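You operate a simulated robot arm through the tools that you are given. There is no shell and no other tool. Be economical: measure what you need, move in short steps, check, and stop when the job is done.

The job below is to be done with a simulated robot arm. You get a single attempt, and the scene is never put back.

TASK
Wax the middle of the red-dot nail brush's back in the clamping jig.
Fine: clamp it first and leave it clamped; use the green pad and the green box; pad back on the black mat, lid shut; the other brush stays unwaxed. Set down upright: green pad. A coat counts when it lies all over at full strength: go over it till it gets no stronger.

The check looks at the end state, three seconds after you hand in, the way a careful person would. Anything else that was tipped, shoved, dropped, spilled or broken makes it a failure. A push-on lid holds only when it is set on centred and level and pressed home; a screw cap is set on level and turned clockwise until tight.

THE ROBOT
A 6-joint arm with a two-finger parallel gripper, fixed in place. Base frame: the origin is at the foot of the arm, x ahead of it, y to its left, z up; the work surface is at about z = 0.78. Lengths are in m, angles in rad, forces in N, time in s.
With the tool pointing down near the work surface it reaches from about 0.24 to 0.64 m from the base axis. Its first joint turns from -1.152 to 1.152 rad. Payload 2.7 kg.
Tool frame: the origin (TCP) lies between the finger pads and is the grasp point; the fingertips stand 0.023 m ahead of it; z points along the fingers, y is the line along which they close. Largest opening 0.094 m; finger width 0.038, thickness 0.01; the body of the gripper, 0.054 by 0.096 m, starts 0.039 m behind the TCP.
Orientation is told as [roll, pitch, yaw] about the base's x, y, z axes, in that order, counted from this pose: with the fingers straight down and closing along the base's y, the tool's x points along the base's -x, its y along +y and its z along -z.

THE INTERFACE
- The arm moves only by the tool jog_arm. Its argument "steps" is a list of rows, each a list of 7 numbers: the turn, a rotation vector about the tool's x, y, z in rad, then the shift along the tool's x, y, z in m, then the closure in counts, from 0 (fully open) to 255 (shut). In form: [[ax, ay, az, x, y, z, claw], ...]. A call has 1 to 12 rows; each row shifts and turns the commanded pose from where the row before left it, along the tool's axes as they then stand. Rows are played at 5 a second. More than 0.05 m and 0.15 rad between two rows, or a gripper value outside its range, and nothing of the call is played. A pose out of reach is approached as far as the arm can. The call stops where the force on the tool passes 60 N (or 10 N more than at its start, if that is more) or the arm is blocked; 0.2 s more then pass. Each finger travels about 0.045 m/s and halts on what it meets, pressing with about 44 N; the grip force reading is that of the motor and also rises with nothing between the fingers. The clock runs only during rows and for 0.2 s after the last one: add rows that do not move to give the fingers time. The reply holds the time, the measured pose of the TCP, the force on the tool along the base axes, the opening and the grip force, in the units named above and with some noise, with the torque about the TCP (base axes, N m) and any sound that the robot's microphone picked up, and new pictures: "show" is both (left out), scene, wrist or none.
- Cameras (640 x 400 px; columns grow to the right, rows downward): "scene" is fixed at [0.0693, -0.4259, 1.4092]; the picture's right is [0.83, -0.55, 0.00], its down [-0.29, -0.44, -0.85] and it looks along [0.47, 0.71, -0.53] (base axes); focal length 343 px, centre (320, 200). "wrist" rides on the gripper at [0.086, 0.016, -0.075] in the tool frame; the picture's right is [-0.18, 0.98, 0.00], its down [-0.58, -0.11, -0.81] and it looks along [-0.79, -0.15, 0.59] (tool axes); focal length 243 px, centre (320, 200). There is no depth. A picture from a camera that has moved, and an enlarged one, comes with that camera's place and axes in the base frame and with its lens.
- zoom(camera, box): a new picture of the part [left, top, right, bottom] of that camera's present view, enlarged. It takes no simulated time.
- finish_job(): hands the job in; it is judged then, once.

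Go step by step. Nothing tells you positions but the pictures and the camera data: compare them with the known pose of the tool, close in by small moves and look again before you grip or let go. The budget is 120 turns and 200 pictures, counting those below and the enlarged ones. Unless the task says otherwise, let go and move clear before handing in, and close with one line.

The tools are called after "Emit:" by a JSON object that holds its "fn" and its "kwargs". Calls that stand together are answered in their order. jog_arm: Moves the arm, as the interface text tells. Its arguments: {"type":"object","properties":{"steps":{"type":"array","items":{"type":"array","items":{"type":"number"}}},"show":{"type":"string","enum":["both","scene","wrist","none"]}},"required":["steps"]} The other tools are called the same way: zoom (camera, box) takes an enlarged picture of a part of a camera's view; finish_job () hands the job in.

At the start:

```text
clock: 0.0
ee_pos: [0.425, 0.0705, 1.135]
tcp_rot: [0.002, -0.001, 0.002]
wrist_force: [0.3, 0.0, 1.0]
wrist_torque: [0.01, 0.03, 0.0]
gripper_width: 0.0942
grip_force: 0.2
```

scene: 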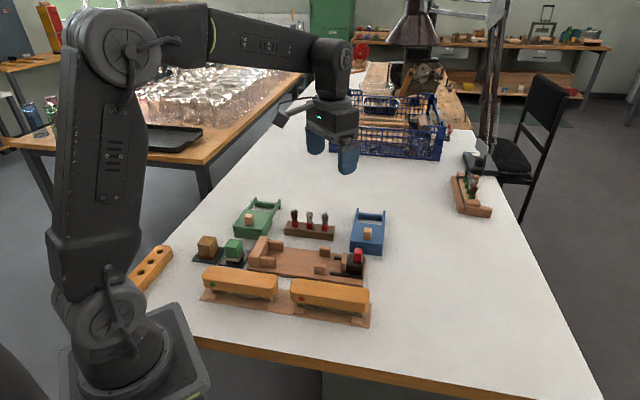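
wrist: 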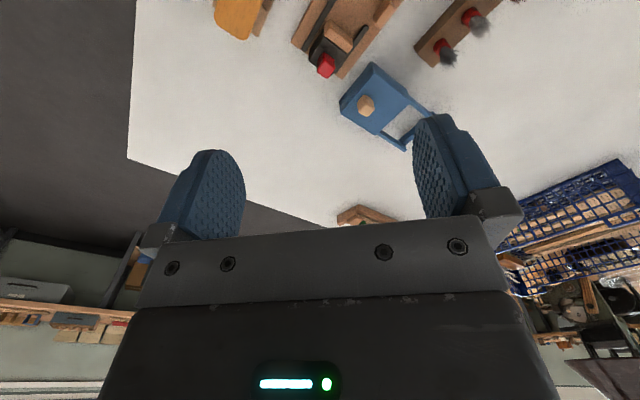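

I see a workbench with two brushes on a tray, a jig, green and blue boxes, and two pads on a mat. I'll zoom in to identify the parts.

Emit:
{"fn": "zoom", "kwargs": {"camera": "scene", "box": [180, 230, 380, 335]}}

Emit:
{"fn": "zoom", "kwargs": {"camera": "scene", "box": [180, 185, 400, 285]}}

```text
3.20 times, centred on (280, 282) of scene
camera zoom: at [0.0693, -0.4259, 1.4092], right [0.83, -0.55, 0.0], down [-0.29, -0.44, -0.85], along [0.47, 0.71, -0.53], focal length 1098 px, centre (448, -64)
```

zoom: 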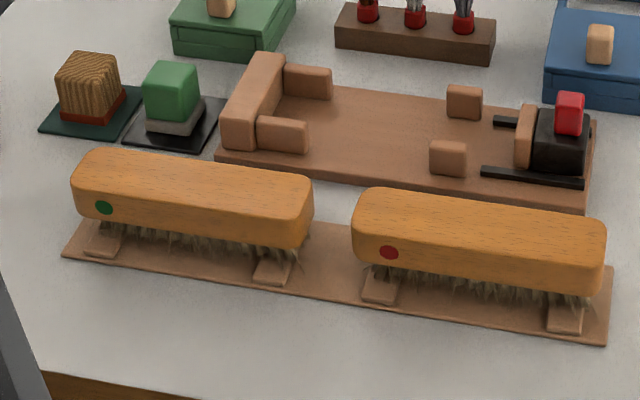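

```text
2.91 times, centred on (290, 235) of scene
camera zoom: at [0.0693, -0.4259, 1.4092], right [0.83, -0.55, 0.0], down [-0.29, -0.44, -0.85], along [0.47, 0.71, -0.53], focal length 998 px, centre (407, 98)
```

zoom: 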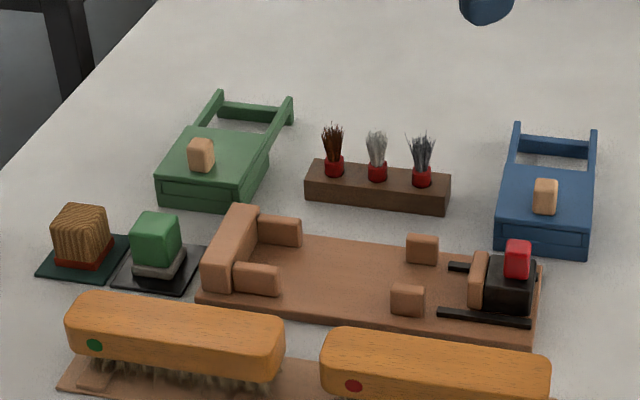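

The brushes, tray and jig all lie along about -45° in the base frame. The red-dot brush is near (0.38, 0.01). I'll turn to yaw -45° and look from above.

Emit:
{"fn": "jog_arm", "kwargs": {"steps": [[0, 0, 0.131, 0.03, 0, 0.02, 0], [0, 0, 0.131, 0.02, 0, 0.02, 0], [0, 0, 0.131, 0.02, 0, 0.02, 0], [0, 0, 0.131, 0.02, 0, 0, 0], [0, 0, 0.131, 0.02, 0, 0, 0], [0, 0, 0.13, 0, 0, 0, 0], [0, 0, 0, 0, 0, 0, 0]]}}

```text
clock: 1.6
ee_pos: [0.3204, 0.0969, 1.075]
tcp_rot: [0.001, 0.0, -0.786]
wrist_force: [-0.1, -0.6, -0.7]
wrist_torque: [0.0, 0.02, -0.03]
gripper_width: 0.0937
grip_force: 0.0
camera wrist: at [0.27, 0.1685, 1.1493], right [0.83, 0.56, 0.0], down [0.33, -0.49, 0.81], along [0.46, -0.66, -0.59], focal length 243 px, centre (320, 200)
```

scene: 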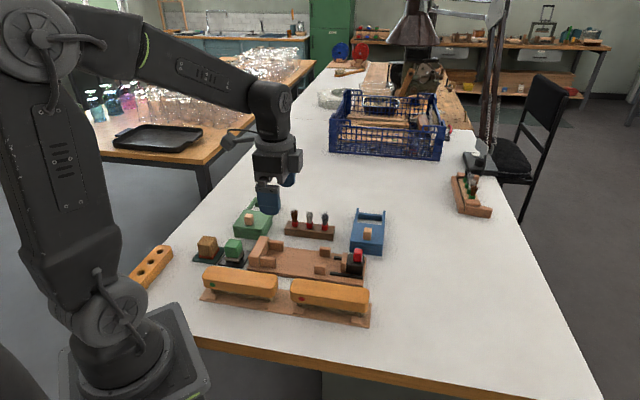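
wrist: 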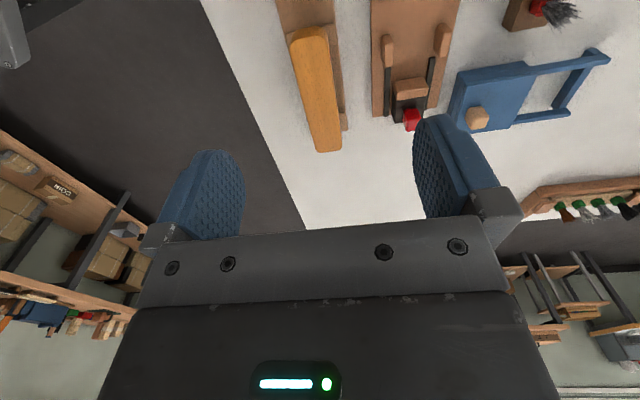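

The red brush's back is about 0.174 × 0.042 m, centred at (0.379, 0.010) with its top at z≈0.842. Next I'll take a closer look at the jig from the wrist camera.

Emit:
{"fn": "jog_arm", "kwargs": {"steps": [[0, 0, 0, 0.02, 0.032, 0, 0], [0, 0, 0, 0.02, 0.032, 0, 0], [0, 0, 0, 0.02, 0.032, 0, 0], [0, 0, 0, 0.02, 0.032, 0, 0], [0, 0, 0, 0, 0, 0, 0]], "show": "wrist"}}

```text
clock: 2.8
ee_pos: [0.3536, 0.2451, 1.074]
tcp_rot: [0.003, 0.001, -0.783]
wrist_force: [0.9, -0.9, -0.9]
wrist_torque: [0.0, 0.0, 0.04]
gripper_width: 0.0941
grip_force: 0.2
camera wrist: at [0.3038, 0.3163, 1.1485], right [0.82, 0.57, 0.0], down [0.33, -0.49, 0.81], along [0.46, -0.66, -0.59], focal length 243 px, centre (320, 200)
```

wrist: 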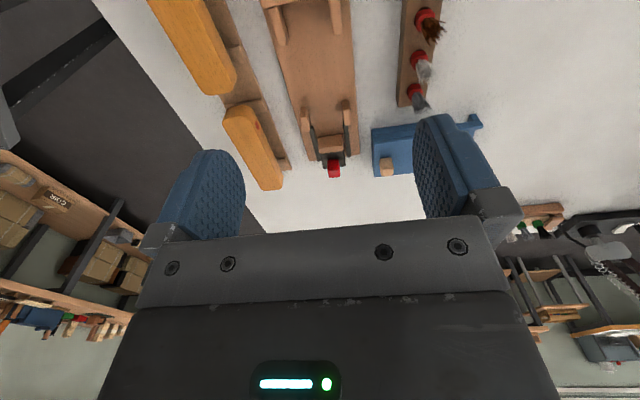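

Emit:
{"fn": "zoom", "kwargs": {"camera": "wrist", "box": [230, 0, 430, 190]}}

Emit:
{"fn": "zoom", "kwargs": {"camera": "scene", "box": [240, 225, 380, 295]}}

```text
2.11 times, centred on (330, 95) of wrist
camera zoom: at [0.3038, 0.3163, 1.1485], right [0.82, 0.57, 0.0], down [0.33, -0.49, 0.81], along [0.46, -0.66, -0.59], focal length 511 px, centre (299, 421)
```

zoom: 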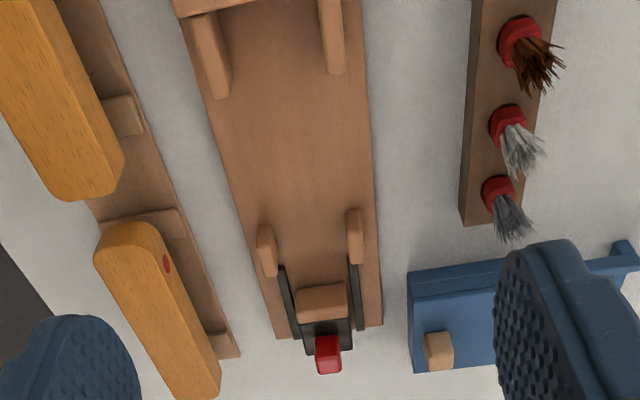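

```text
4.57 times, centred on (310, 260) of scene
camera zoom: at [0.0693, -0.4259, 1.4092], right [0.83, -0.55, 0.0], down [-0.29, -0.44, -0.85], along [0.47, 0.71, -0.53], focal length 1568 px, centre (366, -74)
```

zoom: 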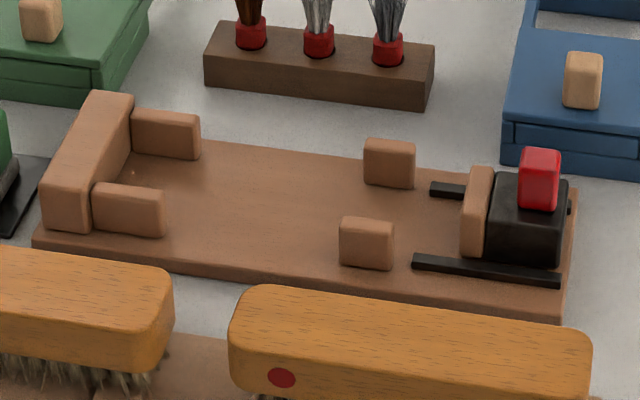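

The jig axis lies at n≈0.402, where n=(x+y)/√2. The stop face is at s≈0.07 and the jaw at s≈0.275, where s=(x−y)/√2. I'll go above the red brush now and check alignment before gripping.

Emit:
{"fn": "jog_arm", "kwargs": {"steps": [[0, 0, 0, -0.0368, -0.0296, 0, 0], [0, 0, 0, -0.0368, -0.0296, 0, 0], [0, 0, 0, -0.0368, -0.0296, 0, 0], [0, 0, 0, -0.0368, -0.0296, 0, 0], [0, 0, 0, -0.0368, -0.0296, 0, 0], [0, 0, 0, 0, 0, 0.045, 0], [0, 0, 0, 0, 0, 0.045, 0], [0, 0, 0, 0, 0, 0.045, 0], [0, 0, 0, 0, 0, 0.025, 0], [0, 0, 0, 0, 0, 0, 0]]}}

```text
clock: 5.0
ee_pos: [0.3806, 0.01, 0.9149]
tcp_rot: [0.0, 0.0, -0.784]
wrist_force: [0.3, -0.1, -0.2]
wrist_torque: [-0.01, 0.02, 0.01]
gripper_width: 0.0939
grip_force: 0.1
camera wrist: at [0.3297, 0.0817, 0.9884], right [0.82, 0.57, 0.0], down [0.33, -0.49, 0.81], along [0.46, -0.66, -0.59], focal length 243 px, centre (320, 200)
```

scene: 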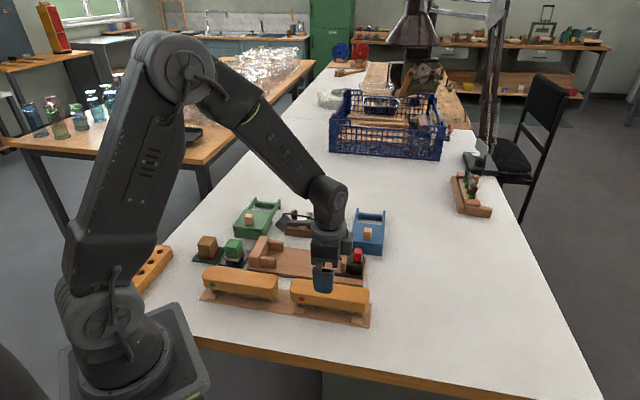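
wrist: 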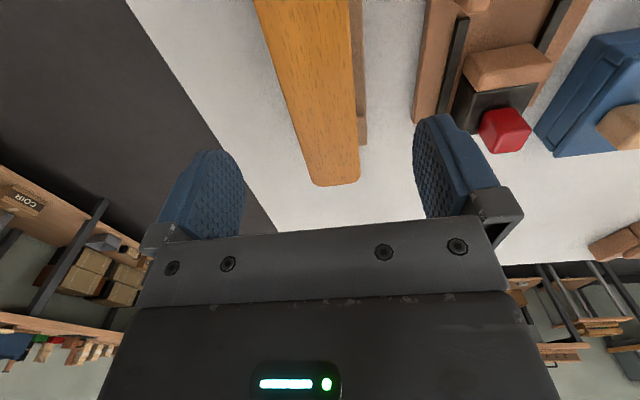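

The fingers straddle the brush. I'll descend to z≈0.832 and close.

Emit:
{"fn": "jog_arm", "kwargs": {"steps": [[0, 0, 0, 0, 0, 0.03, 0], [0, 0, 0, 0, 0, 0.03, 0], [0, 0, 0, 0, 0, 0.023, 0], [0, 0, 0, 0, 0, 0, 0]]}}

```text
clock: 6.0
ee_pos: [0.3787, 0.0088, 0.8312]
tcp_rot: [0.0, 0.0, -0.786]
wrist_force: [-0.2, -0.2, 0.4]
wrist_torque: [-0.02, -0.01, 0.02]
gripper_width: 0.0938
grip_force: 0.0
camera wrist: at [0.3302, 0.0808, 0.9053], right [0.82, 0.57, 0.0], down [0.33, -0.49, 0.81], along [0.46, -0.66, -0.59], focal length 243 px, centre (320, 200)
```

scene: 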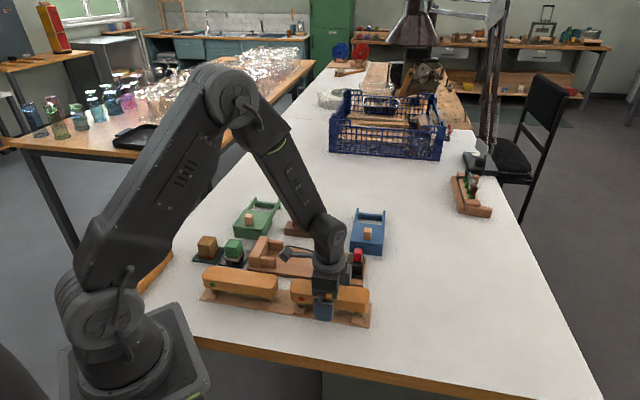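
wrist: 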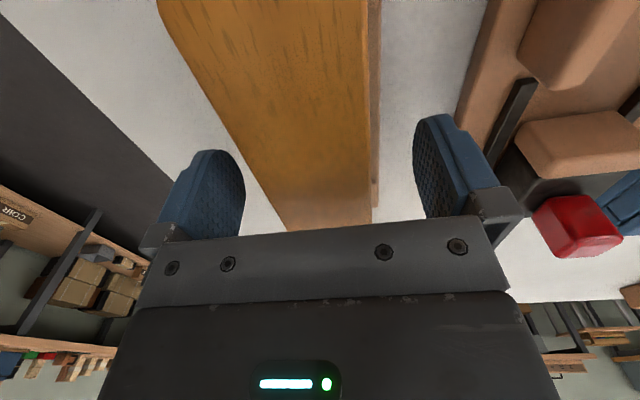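

Emit:
{"fn": "zoom", "kwargs": {"camera": "scene", "box": [270, 240, 390, 335]}}

Emit:
{"fn": "jog_arm", "kwargs": {"steps": [[0, 0, 0, 0, 0, 0, 120], [0, 0, 0, 0, 0, 0, 160], [0, 0, 0, 0, 0, 0, 200], [0, 0, 0, 0, 0, 0, 230], [0, 0, 0, 0, 0, 0, 255]], "show": "wrist"}}

```text
4.21 times, centred on (330, 288) of scene
camera zoom: at [0.0693, -0.4259, 1.4092], right [0.83, -0.55, 0.0], down [-0.29, -0.44, -0.85], along [0.47, 0.71, -0.53], focal length 1444 px, centre (278, -168)
```

zoom: 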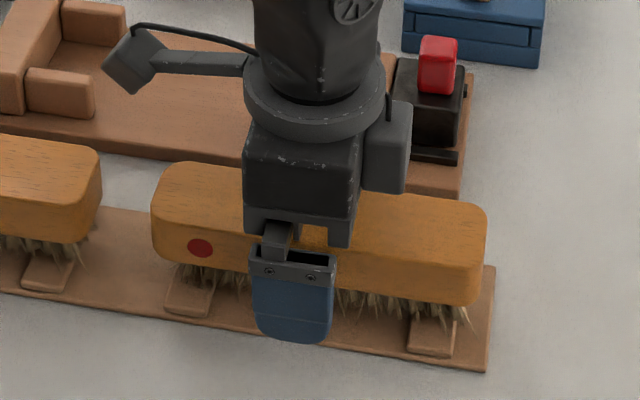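

```text
clock: 7.2
ee_pos: [0.3803, 0.01, 0.8312]
tcp_rot: [0.002, -0.001, -0.784]
wrist_force: [0.0, 1.0, -0.2]
wrist_torque: [-0.09, -0.03, -0.04]
gripper_width: 0.0457
grip_force: 44.3
camera wrist: at [0.33, 0.0808, 0.9056], right [0.82, 0.57, 0.0], down [0.33, -0.49, 0.81], along [0.46, -0.66, -0.59], focal length 243 px, centre (320, 200)
```

wrist: 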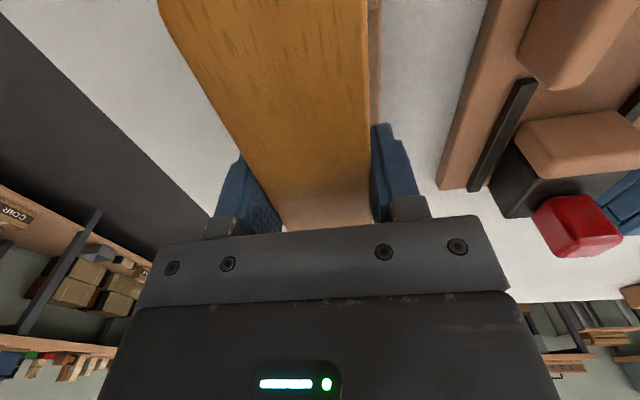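

Brush gripped at 0.046 m. Now I'll lift it and carry it over the jig.

Emit:
{"fn": "jog_arm", "kwargs": {"steps": [[0, 0, 0, 0, 0, -0.02, 255], [0, 0, 0, 0, 0, -0.03, 255], [0, 0, 0, 0, 0, -0.035, 255], [0, 0, 0, 0.024, 0.0315, 0, 255], [0, 0, 0, 0.024, 0.0315, 0, 255], [0, 0, 0, 0.024, 0.0315, 0, 255], [0, 0, 0, 0.024, 0.0315, 0, 255], [0, 0, 0, 0, 0, 0, 255]]}}

Emit:
{"fn": "zoom", "kwargs": {"camera": "scene", "box": [220, 180, 400, 300]}}

```text
clock: 9.0
ee_pos: [0.4004, 0.1664, 0.9164]
tcp_rot: [0.001, 0.001, -0.782]
wrist_force: [-0.4, 0.2, -3.0]
wrist_torque: [0.01, 0.02, 0.02]
gripper_width: 0.0454
grip_force: 43.5
camera wrist: at [0.3502, 0.2381, 0.9912], right [0.82, 0.57, 0.0], down [0.33, -0.49, 0.81], along [0.46, -0.66, -0.59], focal length 243 px, centre (320, 200)
```

scene: 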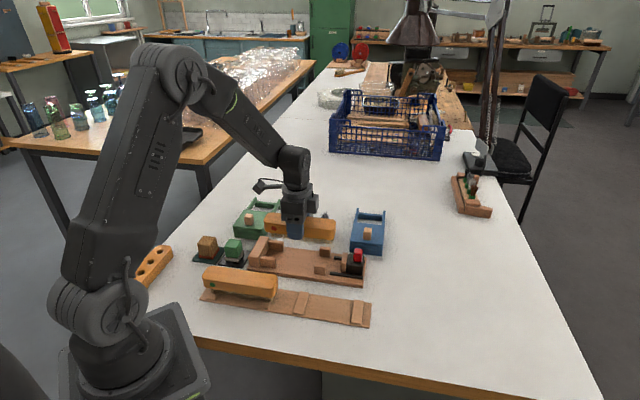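
wrist: 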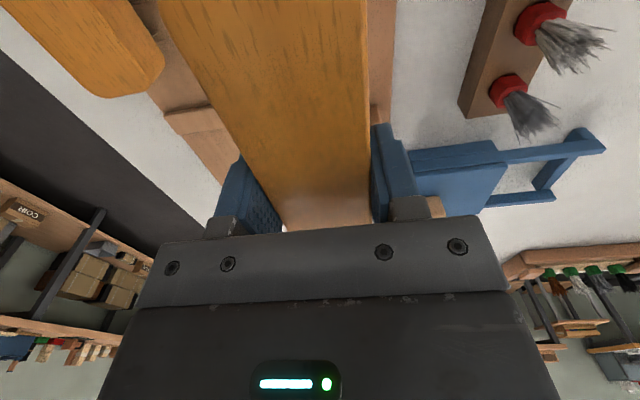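

```text
3.33 times, centred on (310, 240) of scene
camera zoom: at [0.0693, -0.4259, 1.4092], right [0.83, -0.55, 0.0], down [-0.29, -0.44, -0.85], along [0.47, 0.71, -0.53], focal length 1144 px, centre (353, 67)
```

zoom: 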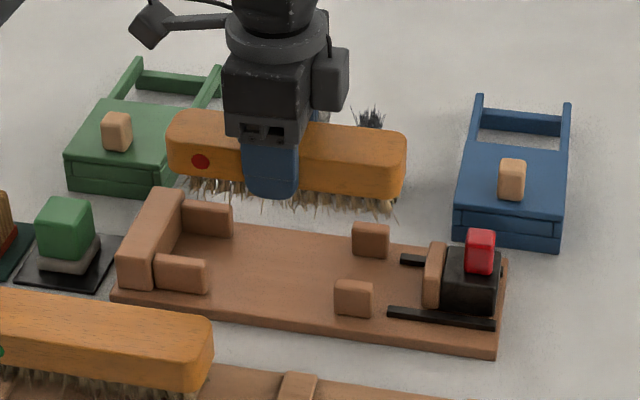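

The brush is above the jig. I'll lower it part of the way, keeping it over the posts, and check alignment.

Emit:
{"fn": "jog_arm", "kwargs": {"steps": [[0, 0, 0, 0, 0, 0.02, 255], [0, 0, 0, 0, 0, 0.018, 255], [0, 0, 0, 0, 0, 0, 255]], "show": "wrist"}}

Emit:
{"fn": "zoom", "kwargs": {"camera": "scene", "box": [220, 200, 380, 300]}}

```text
clock: 9.8
ee_pos: [0.3991, 0.1651, 0.8779]
tcp_rot: [0.002, 0.001, -0.783]
wrist_force: [0.0, 0.7, -1.9]
wrist_torque: [-0.04, 0.02, 0.0]
gripper_width: 0.0457
grip_force: 43.5
camera wrist: at [0.3502, 0.2372, 0.9537], right [0.82, 0.57, 0.0], down [0.33, -0.49, 0.81], along [0.46, -0.66, -0.59], focal length 243 px, centre (320, 200)
```

wrist: 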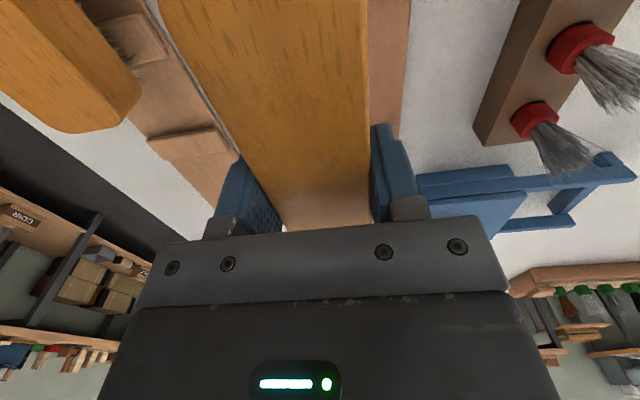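

```text
4.00 times, centred on (300, 250) of scene
camera zoom: at [0.0693, -0.4259, 1.4092], right [0.83, -0.55, 0.0], down [-0.29, -0.44, -0.85], along [0.47, 0.71, -0.53], focal length 1372 px, centre (400, 0)
```

zoom: 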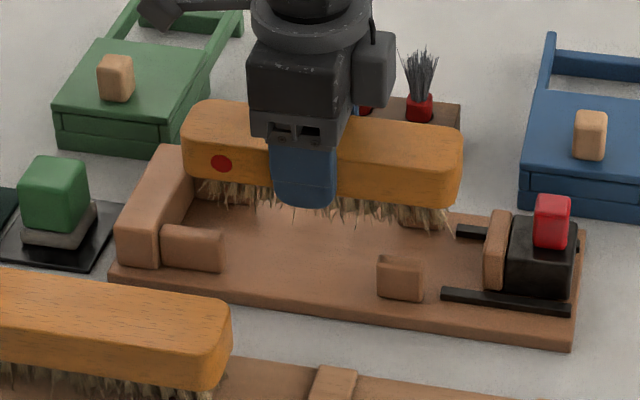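

Lateral clearance is only a few millimetres. I'll nudge +2 mm across, lower a little and inspect closely.

Emit:
{"fn": "jog_arm", "kwargs": {"steps": [[0, 0, 0, 0, 0.002, 0.006, 255], [0, 0, 0, 0, 0, 0.006, 255], [0, 0, 0, 0, 0, 0, 255]], "show": "none"}}

Emit:
{"fn": "zoom", "kwargs": {"camera": "scene", "box": [240, 215, 380, 295]}}

```text
clock: 10.6
ee_pos: [0.402, 0.1676, 0.866]
tcp_rot: [0.0, 0.0, -0.783]
wrist_force: [0.0, -0.1, -1.2]
wrist_torque: [0.02, -0.03, 0.02]
gripper_width: 0.0458
grip_force: 44.5
```

```text
4.57 times, centred on (310, 255) of scene
camera zoom: at [0.0693, -0.4259, 1.4092], right [0.83, -0.55, 0.0], down [-0.29, -0.44, -0.85], along [0.47, 0.71, -0.53], focal length 1568 px, centre (366, -51)
```

zoom: 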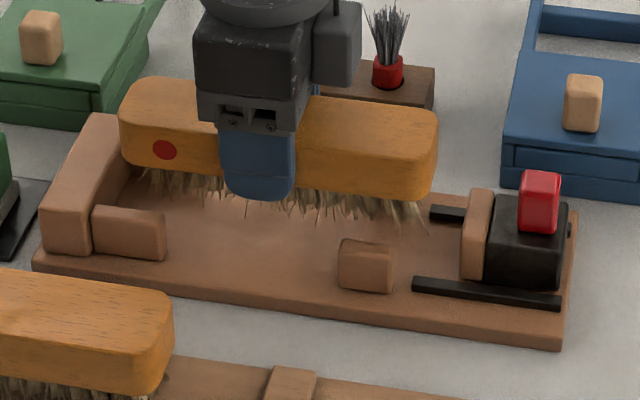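

The predicted clearances look balanced around n≈0.403. I'll lower in small steps, watching force.

Emit:
{"fn": "jog_arm", "kwargs": {"steps": [[0, 0, 0, 0, 0, 0.008, 255], [0, 0, 0, 0, 0, 0.007, 255], [0, 0, 0, 0, 0, 0.006, 255], [0, 0, 0, 0, 0, 0, 255]], "show": "wrist"}}

Emit:
{"fn": "zoom", "kwargs": {"camera": "scene", "box": [240, 215, 380, 295]}}

```text
clock: 11.6
ee_pos: [0.4026, 0.1674, 0.8457]
tcp_rot: [0.001, 0.0, -0.784]
wrist_force: [-0.5, 0.1, -1.6]
wrist_torque: [0.0, -0.02, 0.02]
gripper_width: 0.0458
grip_force: 44.1
camera wrist: at [0.3527, 0.2393, 0.9199], right [0.82, 0.57, 0.0], down [0.33, -0.49, 0.81], along [0.46, -0.66, -0.59], focal length 243 px, centre (320, 200)
```

wrist: 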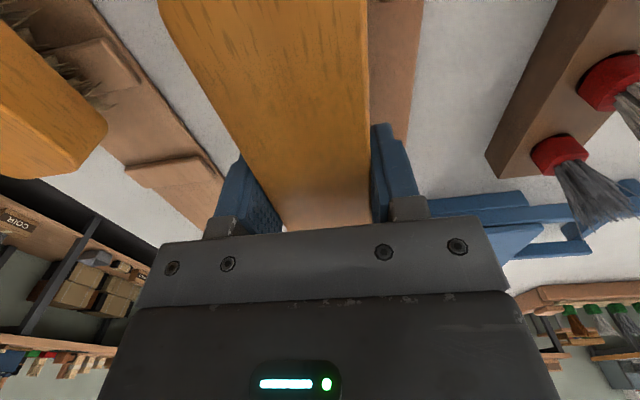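

```text
4.57 times, centred on (310, 255) of scene
camera zoom: at [0.0693, -0.4259, 1.4092], right [0.83, -0.55, 0.0], down [-0.29, -0.44, -0.85], along [0.47, 0.71, -0.53], focal length 1568 px, centre (366, -51)
```

zoom: 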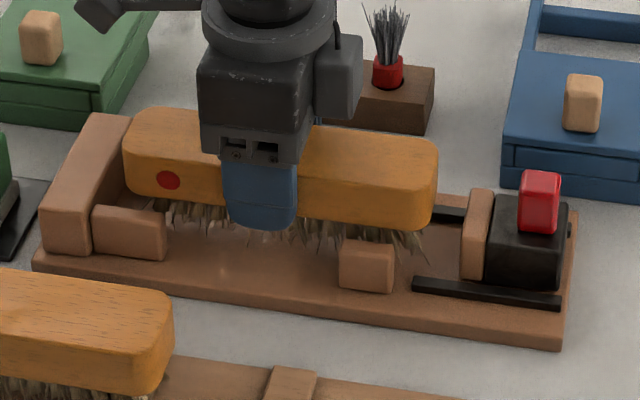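

Still free and aligned between the posts. I'll continue down to contact.

Emit:
{"fn": "jog_arm", "kwargs": {"steps": [[0, 0, 0, 0, 0, 0.004, 255], [0, 0, 0, 0, 0, 0.003, 255], [0, 0, 0, 0, 0, 0.002, 255], [0, 0, 0, 0, 0, 0, 255]], "show": "none"}}

Emit:
{"fn": "zoom", "kwargs": {"camera": "scene", "box": [240, 215, 380, 295]}}

```text
clock: 12.6
ee_pos: [0.401, 0.1678, 0.836]
tcp_rot: [0.0, 0.002, -0.785]
wrist_force: [0.7, 0.3, -2.3]
wrist_torque: [0.02, 0.03, 0.01]
gripper_width: 0.0456
grip_force: 44.4
```

```text
4.57 times, centred on (310, 255) of scene
camera zoom: at [0.0693, -0.4259, 1.4092], right [0.83, -0.55, 0.0], down [-0.29, -0.44, -0.85], along [0.47, 0.71, -0.53], focal length 1568 px, centre (366, -51)
```

zoom: 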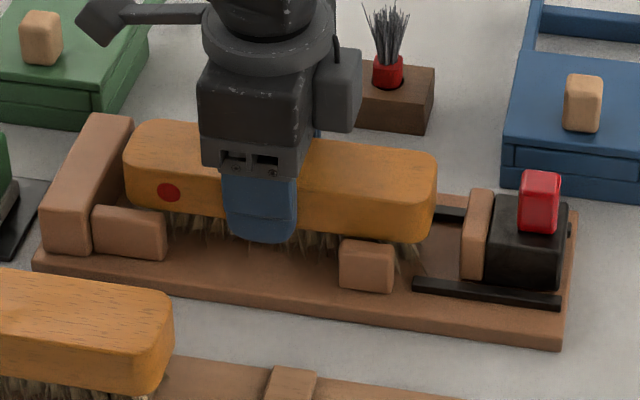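

Emit:
{"fn": "jog_arm", "kwargs": {"steps": [[0, 0, 0, 0, 0, 0.002, 255], [0, 0, 0, 0, 0, 0.002, 255], [0, 0, 0, 0, 0, 0, 255]], "show": "none"}}

```text
clock: 13.4
ee_pos: [0.4024, 0.1679, 0.8326]
tcp_rot: [0.0, 0.0, -0.783]
wrist_force: [-1.6, 0.0, 2.2]
wrist_torque: [-0.12, 0.02, -0.07]
gripper_width: 0.0453
grip_force: 44.0
```

Contact is beginning. One more millimetre to confirm.

Emit:
{"fn": "jog_arm", "kwargs": {"steps": [[0, 0, 0, 0, 0, 0.001, 255], [0, 0, 0, 0, 0, 0.0, 255]], "show": "wrist"}}

Emit:
{"fn": "zoom", "kwargs": {"camera": "scene", "box": [240, 215, 380, 295]}}

```text
clock: 14.0
ee_pos: [0.4029, 0.1677, 0.8325]
tcp_rot: [0.004, 0.0, -0.784]
wrist_force: [-5.3, -1.6, 23.7]
wrist_torque: [-0.06, 0.82, -0.06]
gripper_width: 0.0452
grip_force: 43.7
camera wrist: at [0.3524, 0.2393, 0.9075], right [0.82, 0.57, 0.0], down [0.33, -0.49, 0.81], along [0.46, -0.66, -0.59], focal length 243 px, centre (320, 200)
```

wrist: 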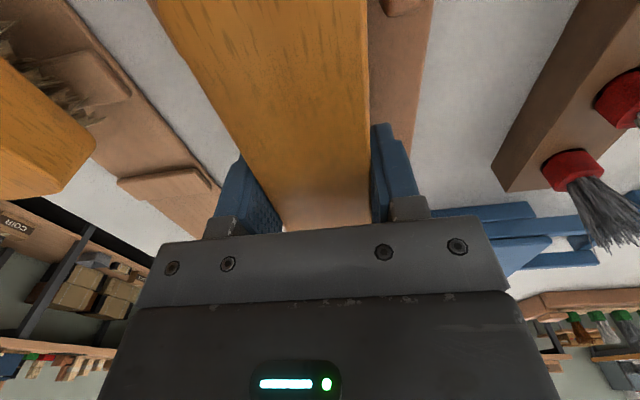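

```text
4.57 times, centred on (310, 255) of scene
camera zoom: at [0.0689, -0.4261, 1.4092], right [0.83, -0.55, 0.0], down [-0.29, -0.44, -0.85], along [0.47, 0.71, -0.53], focal length 1568 px, centre (366, -51)
```

zoom: 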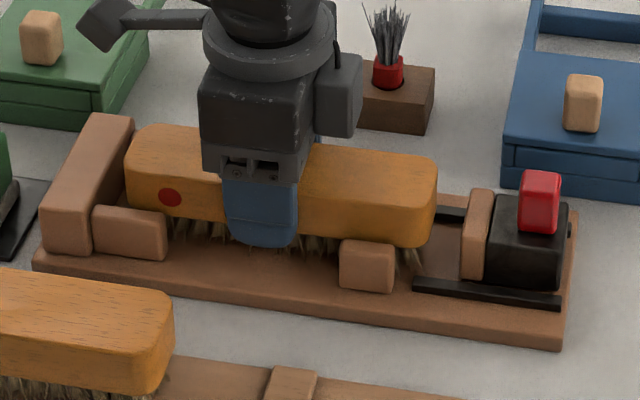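

The brush is seated in the jig. I'll open and rise clear.

Emit:
{"fn": "jog_arm", "kwargs": {"steps": [[0, 0, 0, 0, 0, -0.001, 200], [0, 0, 0, 0, 0, 0, 80], [0, 0, 0, 0, 0, 0, 60], [0, 0, 0, 0, 0, 0, 60], [0, 0, 0, 0, 0, 0, 60], [0, 0, 0, 0, 0, -0.04, 60], [0, 0, 0, 0, 0, -0.04, 60], [0, 0, 0, 0.03, 0, -0.03, 60], [0, 0, 0, 0.03, 0, 0, 60], [0, 0, 0, 0, 0, 0, 60]]}}

Emit:
{"fn": "zoom", "kwargs": {"camera": "scene", "box": [240, 215, 380, 295]}}

Emit:
{"fn": "zoom", "kwargs": {"camera": "wrist", "box": [200, 0, 500, 190]}}

```text
clock: 16.2
ee_pos: [0.3597, 0.2102, 0.9431]
tcp_rot: [0.001, 0.0, -0.784]
wrist_force: [-0.2, -0.4, 0.4]
wrist_torque: [0.0, -0.03, -0.02]
gripper_width: 0.0719
grip_force: 0.0
camera wrist: at [0.3096, 0.2821, 1.0178], right [0.82, 0.57, 0.0], down [0.33, -0.49, 0.81], along [0.46, -0.66, -0.59], focal length 243 px, centre (320, 200)
```

scene: 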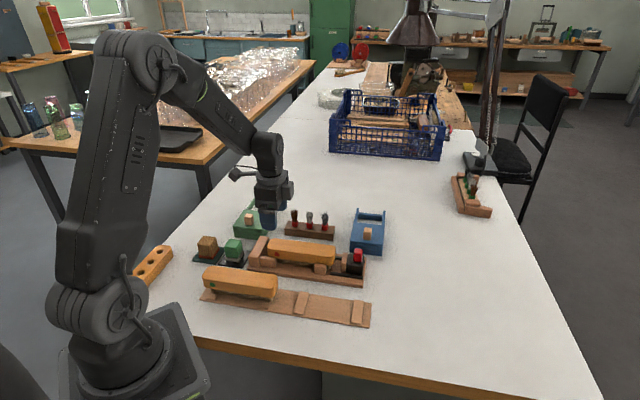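
wrist: 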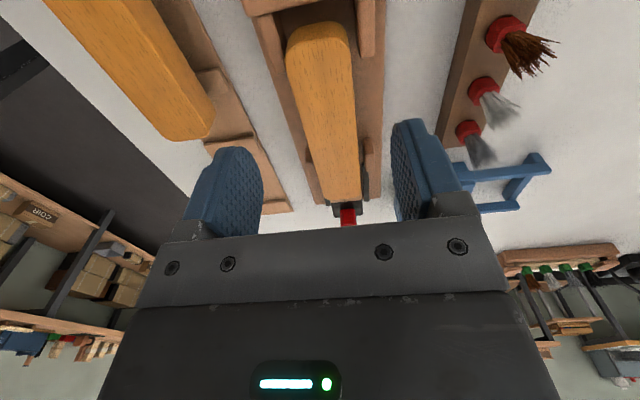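

```text
4.57 times, centred on (310, 255) of scene
camera zoom: at [0.0693, -0.4259, 1.4092], right [0.83, -0.55, 0.0], down [-0.29, -0.44, -0.85], along [0.47, 0.71, -0.53], focal length 1568 px, centre (366, -51)
```

zoom: 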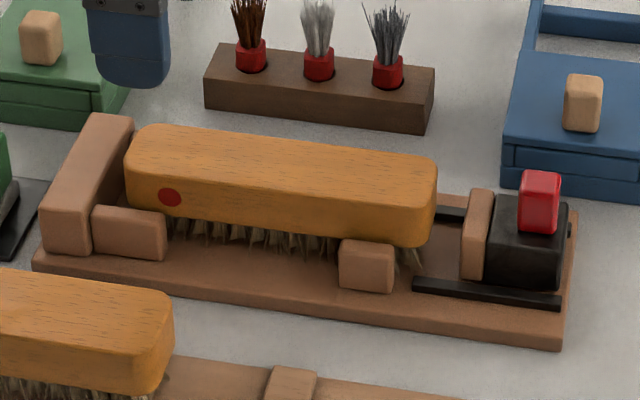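

```text
2.11 times, centred on (350, 95) of wrist
camera zoom: at [0.3096, 0.2821, 1.0178], right [0.82, 0.57, 0.0], down [0.33, -0.49, 0.81], along [0.46, -0.66, -0.59], focal length 511 px, centre (257, 421)
```

zoom: 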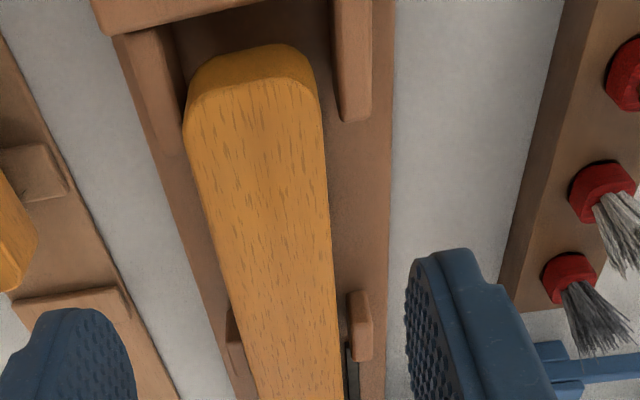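

The brush sits free in the jig. Next is the clamp carriage with the red knob, at about s≈0.312, n≈0.403, top z≈0.857. I'll move above it and check.

Emit:
{"fn": "jog_arm", "kwargs": {"steps": [[0, 0, 0, -0.045, 0, 0, 60], [0, 0, 0, -0.045, 0, 0, 60], [0, 0, 0, -0.045, 0, 0, 60], [0, 0, 0, -0.045, 0, 0, 60], [0, 0, 0, -0.026, 0, 0, 60], [0, 0, 0, 0, 0, 0.03, 60], [0, 0, 0, 0, 0, 0.01, 60], [0, 0, 0, 0, 0, 0, 60]]}}

Emit:
{"fn": "zoom", "kwargs": {"camera": "scene", "box": [290, 200, 430, 290]}}

```text
clock: 18.0
ee_pos: [0.5059, 0.064, 0.9032]
tcp_rot: [0.003, 0.0, -0.783]
wrist_force: [0.6, 0.2, 0.4]
wrist_torque: [0.01, 0.0, 0.0]
gripper_width: 0.0718
grip_force: 0.2
camera wrist: at [0.4555, 0.1357, 0.9772], right [0.82, 0.57, 0.0], down [0.33, -0.49, 0.81], along [0.46, -0.66, -0.59], focal length 243 px, centre (320, 200)
```

scene: 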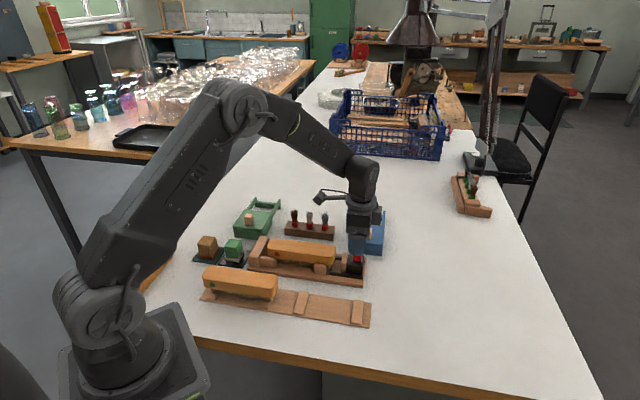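
wrist: 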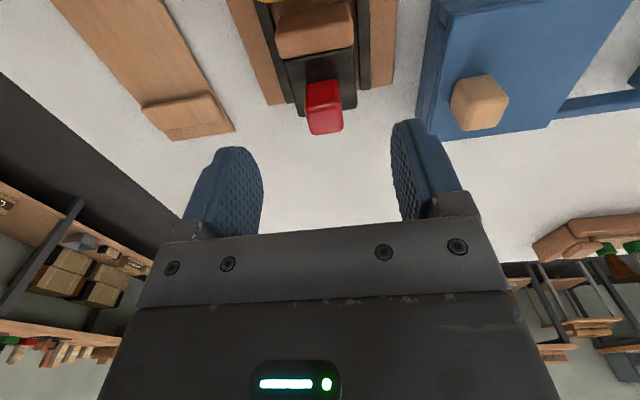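

```text
4.44 times, centred on (360, 245) of scene
camera zoom: at [0.0693, -0.4259, 1.4092], right [0.83, -0.55, 0.0], down [-0.29, -0.44, -0.85], along [0.47, 0.71, -0.53], focal length 1525 px, centre (142, 0)
```

zoom: 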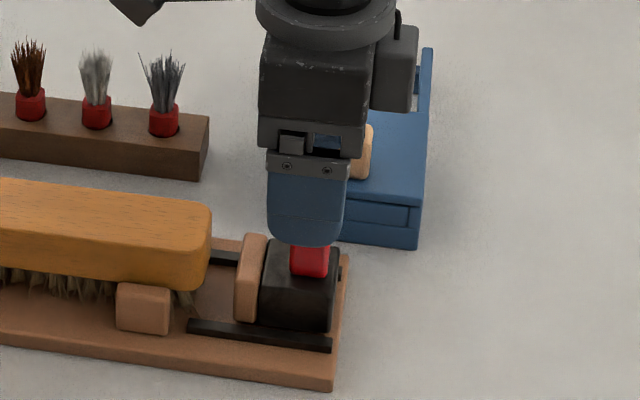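

The knob sits right under the TCP. I'll descend to z≈0.857 and grip it.

Emit:
{"fn": "jog_arm", "kwargs": {"steps": [[0, 0, 0, 0, 0.001, 0.025, 60], [0, 0, 0, 0, 0, 0.019, 60], [0, 0, 0, 0, 0, 0, 160], [0, 0, 0, 0, 0, 0, 255], [0, 0, 0, 0, 0, 0, 255], [0, 0, 0, 0, 0, 0, 255], [0, 0, 0, 0, 0, 0, 255]]}}

Emit:
{"fn": "zoom", "kwargs": {"camera": "scene", "box": [290, 200, 430, 290]}}

```text
clock: 19.6
ee_pos: [0.5063, 0.0665, 0.8596]
tcp_rot: [0.005, -0.002, -0.783]
wrist_force: [8.9, 8.4, -6.2]
wrist_torque: [-0.57, -0.2, -0.48]
gripper_width: 0.0218
grip_force: 44.9
camera wrist: at [0.4572, 0.1374, 0.9337], right [0.82, 0.57, 0.0], down [0.33, -0.49, 0.81], along [0.46, -0.66, -0.59], focal length 243 px, centre (320, 200)
```

scene: 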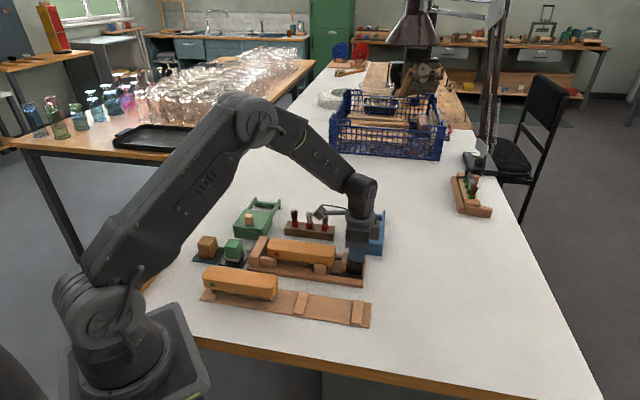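
wrist: 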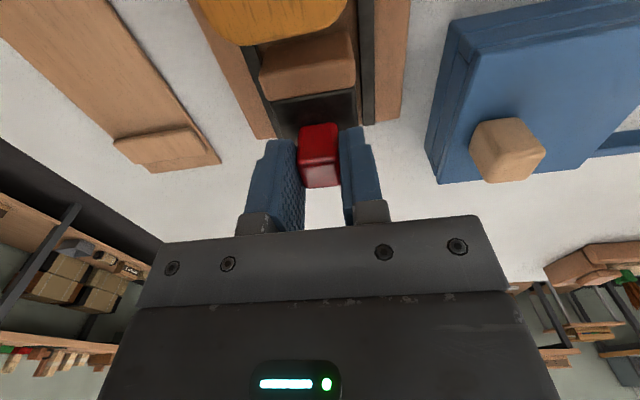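

```text
4.44 times, centred on (360, 245) of scene
camera zoom: at [0.0696, -0.4257, 1.4092], right [0.83, -0.55, 0.0], down [-0.29, -0.44, -0.85], along [0.47, 0.71, -0.53], focal length 1525 px, centre (142, 0)
```

zoom: 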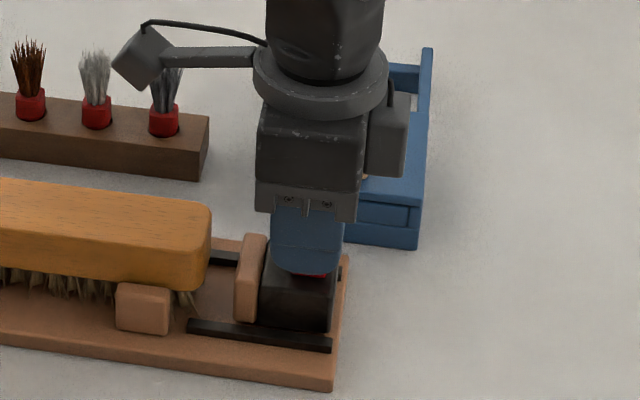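

Knob gripped. I'll slide the jaw toward the brush in small steps, watching force.

Emit:
{"fn": "jog_arm", "kwargs": {"steps": [[0, 0, 0, 0.004, 0.001, 0, 255], [0, 0, 0, 0.006, 0, 0, 255], [0, 0, 0, 0.005, 0, 0, 255], [0, 0, 0, 0, 0, 0, 255]]}}

Emit:
{"fn": "zoom", "kwargs": {"camera": "scene", "box": [240, 215, 380, 295]}}

```text
clock: 20.6
ee_pos: [0.4966, 0.0762, 0.859]
tcp_rot: [0.003, -0.001, -0.781]
wrist_force: [5.1, 3.2, 3.2]
wrist_torque: [-0.91, -0.67, -0.44]
gripper_width: 0.0219
grip_force: 44.9
camera wrist: at [0.4468, 0.1481, 0.9337], right [0.82, 0.57, 0.0], down [0.33, -0.49, 0.81], along [0.46, -0.66, -0.59], focal length 243 px, centre (320, 200)
```

scene: 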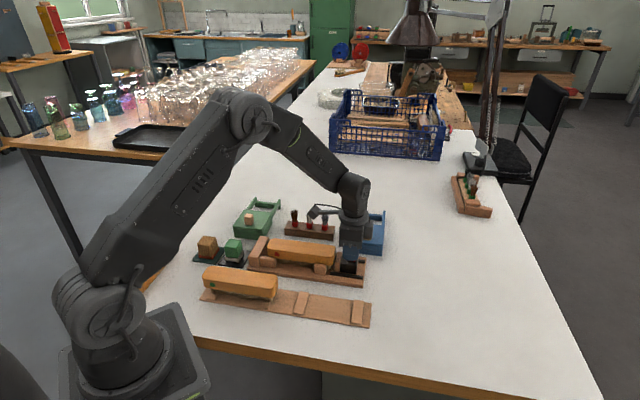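
wrist: 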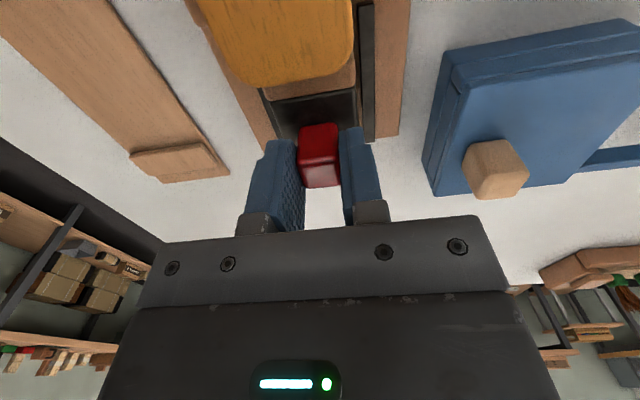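

```text
4.57 times, centred on (310, 255) of scene
camera zoom: at [0.0694, -0.4258, 1.4092], right [0.83, -0.55, 0.0], down [-0.29, -0.44, -0.85], along [0.47, 0.71, -0.53], focal length 1568 px, centre (366, -51)
```

zoom: 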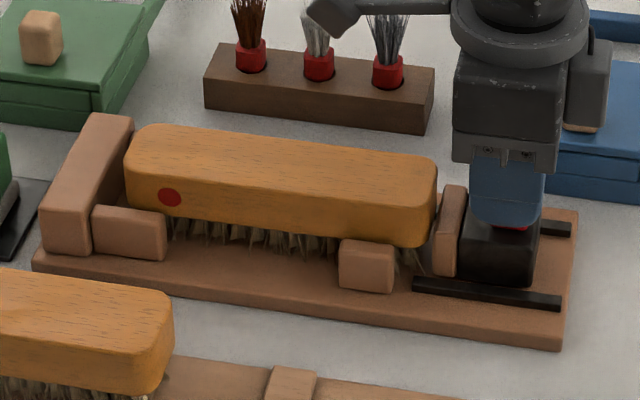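

The jaw slides easily and is nearly at the brush. Continuing in small steps.

Emit:
{"fn": "jog_arm", "kwargs": {"steps": [[0, 0, 0, 0.003, 0, 0, 255], [0, 0, 0, 0.003, 0, 0, 255], [0, 0, 0, 0.003, 0, 0, 255], [0, 0, 0, 0.003, 0, 0, 255], [0, 0, 0, 0, 0, 0, 255]], "show": "none"}}

Emit:
{"fn": "zoom", "kwargs": {"camera": "scene", "box": [240, 215, 380, 295]}}

```text
clock: 21.8
ee_pos: [0.4885, 0.0837, 0.8597]
tcp_rot: [0.003, -0.003, -0.783]
wrist_force: [9.1, -7.6, 11.0]
wrist_torque: [0.56, 0.97, -0.2]
gripper_width: 0.0216
grip_force: 45.5
```

```text
4.57 times, centred on (310, 255) of scene
camera zoom: at [0.0693, -0.4262, 1.4091], right [0.83, -0.55, 0.0], down [-0.29, -0.44, -0.85], along [0.47, 0.71, -0.53], focal length 1568 px, centre (366, -51)
```

zoom: 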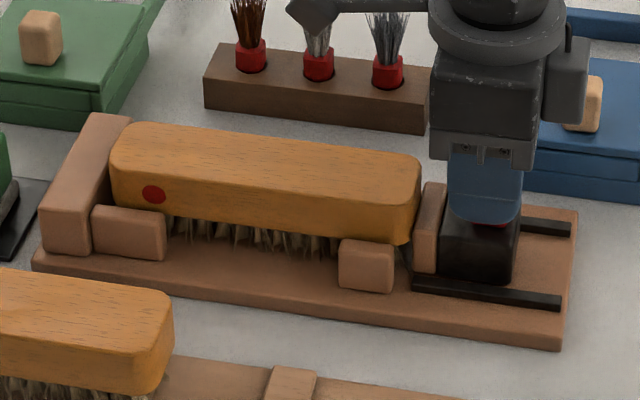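

Emit:
{"fn": "jog_arm", "kwargs": {"steps": [[0, 0, 0, 0.002, 0, 0, 255], [0, 0, 0, 0.002, 0, 0, 255], [0, 0, 0, 0.001, 0, 0, 255], [0, 0, 0, 0, 0, 0, 255]], "show": "wrist"}}

Emit:
{"fn": "zoom", "kwargs": {"camera": "scene", "box": [240, 215, 380, 295]}}

```text
clock: 22.8
ee_pos: [0.4864, 0.0857, 0.8593]
tcp_rot: [0.003, -0.004, -0.784]
wrist_force: [29.4, -26.0, -1.8]
wrist_torque: [-0.54, -0.11, -0.22]
gripper_width: 0.0217
grip_force: 44.9
camera wrist: at [0.4369, 0.1577, 0.9332], right [0.82, 0.57, 0.0], down [0.33, -0.49, 0.81], along [0.46, -0.67, -0.59], focal length 243 px, centre (320, 200)
```

wrist: 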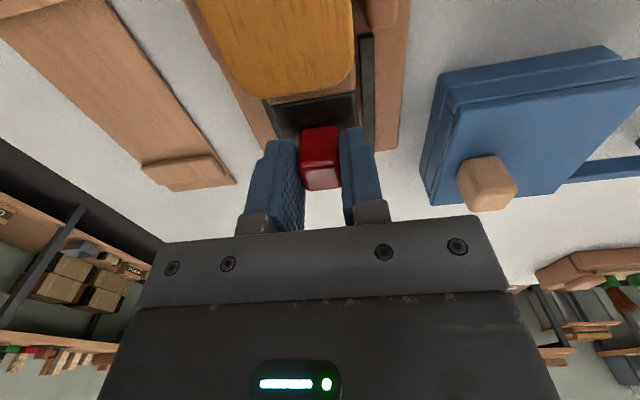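

```text
4.57 times, centred on (310, 255) of scene
camera zoom: at [0.07, -0.4265, 1.409], right [0.83, -0.55, 0.0], down [-0.29, -0.44, -0.85], along [0.47, 0.71, -0.53], focal length 1568 px, centre (366, -51)
```

zoom: 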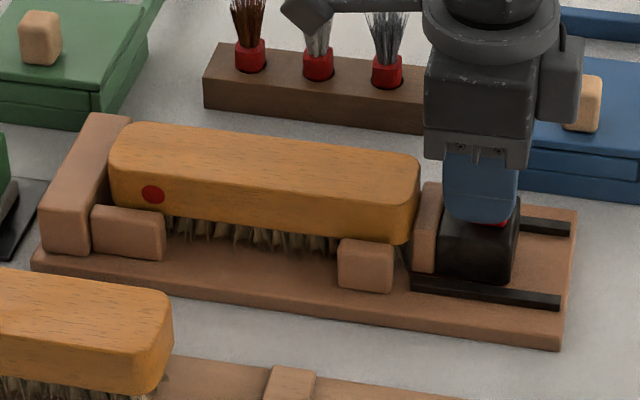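

The brush is against the stop and force is rising to about 39 N. I'll press slightly more, relax, then release.

Emit:
{"fn": "jog_arm", "kwargs": {"steps": [[0, 0, 0, 0.001, 0, 0, 255], [0, 0, 0, 0, 0, 0, 255], [0, 0, 0, 0, 0, 0, 255]], "show": "none"}}

Emit:
{"fn": "jog_arm", "kwargs": {"steps": [[0, 0, 0, 0, 0, 0, 200], [0, 0, 0, 0, 0, 0, 120], [0, 0, 0, 0, 0, 0, 100], [0, 0, 0, 0, 0, 0, 100]], "show": "wrist"}}

Emit:
{"fn": "zoom", "kwargs": {"camera": "scene", "box": [240, 215, 380, 295]}}

```text
clock: 23.6
ee_pos: [0.4852, 0.0869, 0.8592]
tcp_rot: [0.003, -0.004, -0.784]
wrist_force: [29.5, -25.6, -2.6]
wrist_torque: [-0.4, -0.09, -0.18]
gripper_width: 0.0215
grip_force: 45.8
```

```text
clock: 24.6
ee_pos: [0.4837, 0.0896, 0.858]
tcp_rot: [0.003, -0.001, -0.784]
wrist_force: [0.1, -0.7, -0.4]
wrist_torque: [0.0, -0.01, -0.01]
gripper_width: 0.0574
grip_force: 0.0
camera wrist: at [0.4339, 0.1613, 0.9331], right [0.82, 0.57, 0.0], down [0.33, -0.49, 0.81], along [0.46, -0.66, -0.59], focal length 243 px, centre (320, 200)
```

wrist: 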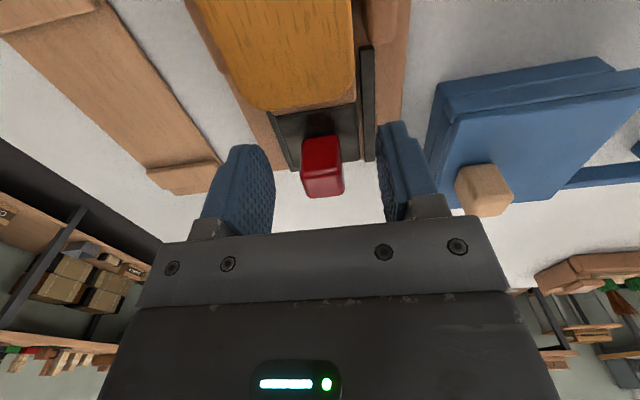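

```text
4.57 times, centred on (310, 255) of scene
camera zoom: at [0.0693, -0.4259, 1.4092], right [0.83, -0.55, 0.0], down [-0.29, -0.44, -0.85], along [0.47, 0.71, -0.53], focal length 1568 px, centre (366, -51)
```

zoom: 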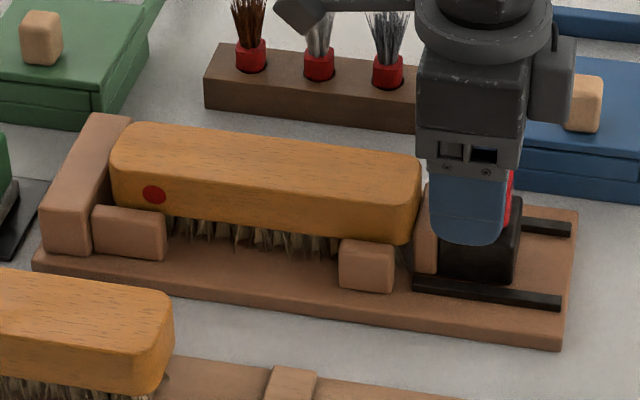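

The brush is clamped. The fingers slipped on the knob at about 39 N, and the jaw stayed in place after release. I'll rise and look at the green pad and green box.

Emit:
{"fn": "jog_arm", "kwargs": {"steps": [[0, 0, 0, 0, 0, -0.045, 60], [0, 0, 0, 0, 0, -0.045, 0], [0, 0, 0, 0, 0, -0.045, 0], [0, 0, 0, 0.045, 0.01, 0, 0], [0, 0, 0, 0.045, 0.01, 0, 0], [0, 0, 0, 0.045, 0.01, 0, 0], [0, 0, 0, 0.045, 0.01, 0, 0], [0, 0, 0, 0.045, 0.01, 0, 0], [0, 0, 0, 0.045, 0.01, 0, 0], [0, 0, 0, 0.045, 0.01, 0, 0], [0, 0, 0, 0.045, 0.01, 0, 0], [0, 0, 0, 0, 0, 0, 0]]}}

Emit:
{"fn": "zoom", "kwargs": {"camera": "scene", "box": [180, 180, 390, 310]}}

Emit:
{"fn": "zoom", "kwargs": {"camera": "wrist", "box": [200, 0, 520, 190]}}

```text
clock: 27.2
ee_pos: [0.2836, 0.3984, 0.994]
tcp_rot: [0.001, 0.0, -0.782]
wrist_force: [0.5, 0.0, -0.4]
wrist_torque: [-0.01, 0.0, -0.01]
gripper_width: 0.0937
grip_force: 0.1
camera wrist: at [0.2344, 0.4716, 1.0689], right [0.82, 0.57, 0.0], down [0.33, -0.49, 0.81], along [0.46, -0.66, -0.59], focal length 243 px, centre (320, 200)
```

scene: 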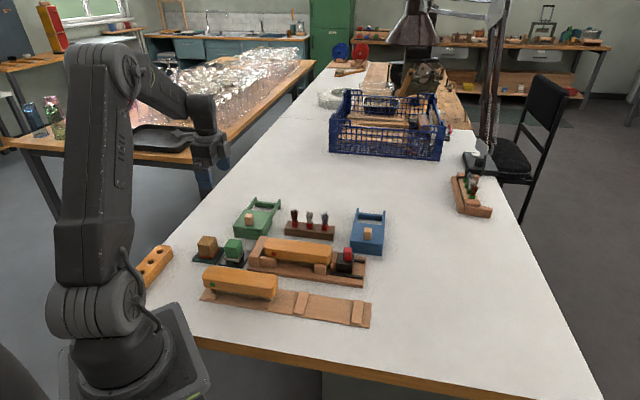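
wrist: 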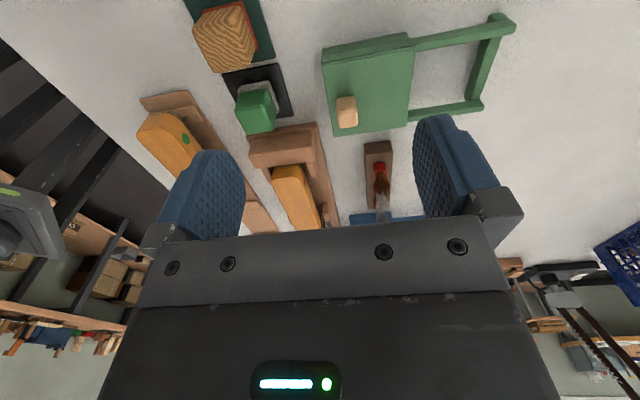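

```text
3.05 times, centred on (285, 245) of scene
camera zoom: at [0.0693, -0.4259, 1.4092], right [0.83, -0.55, 0.0], down [-0.29, -0.44, -0.85], along [0.47, 0.71, -0.53], focal length 1046 px, centre (427, 63)
```

zoom: 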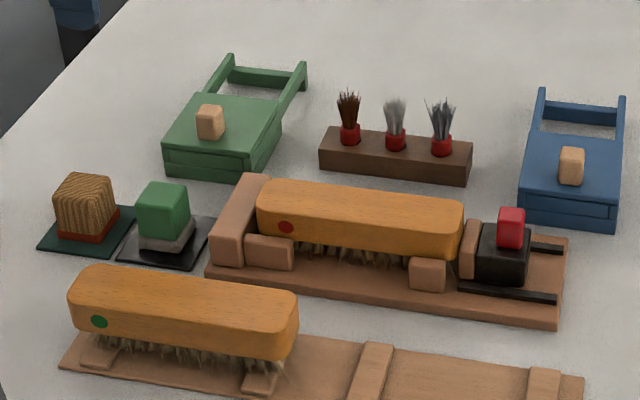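

```text
2.00 times, centred on (360, 95) of wrist
camera zoom: at [0.2344, 0.4716, 1.0689], right [0.82, 0.57, 0.0], down [0.33, -0.49, 0.81], along [0.46, -0.66, -0.59], focal length 485 px, centre (240, 410)
```

zoom: 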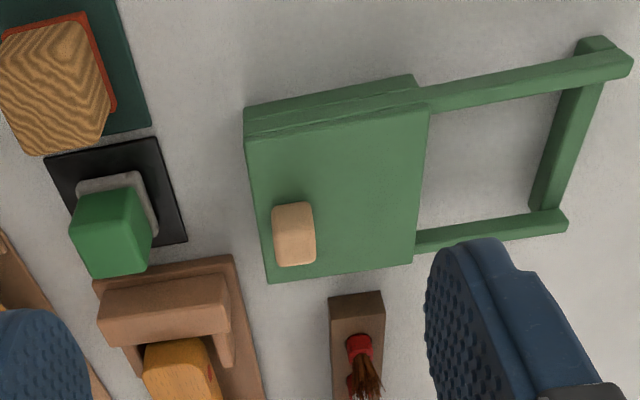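

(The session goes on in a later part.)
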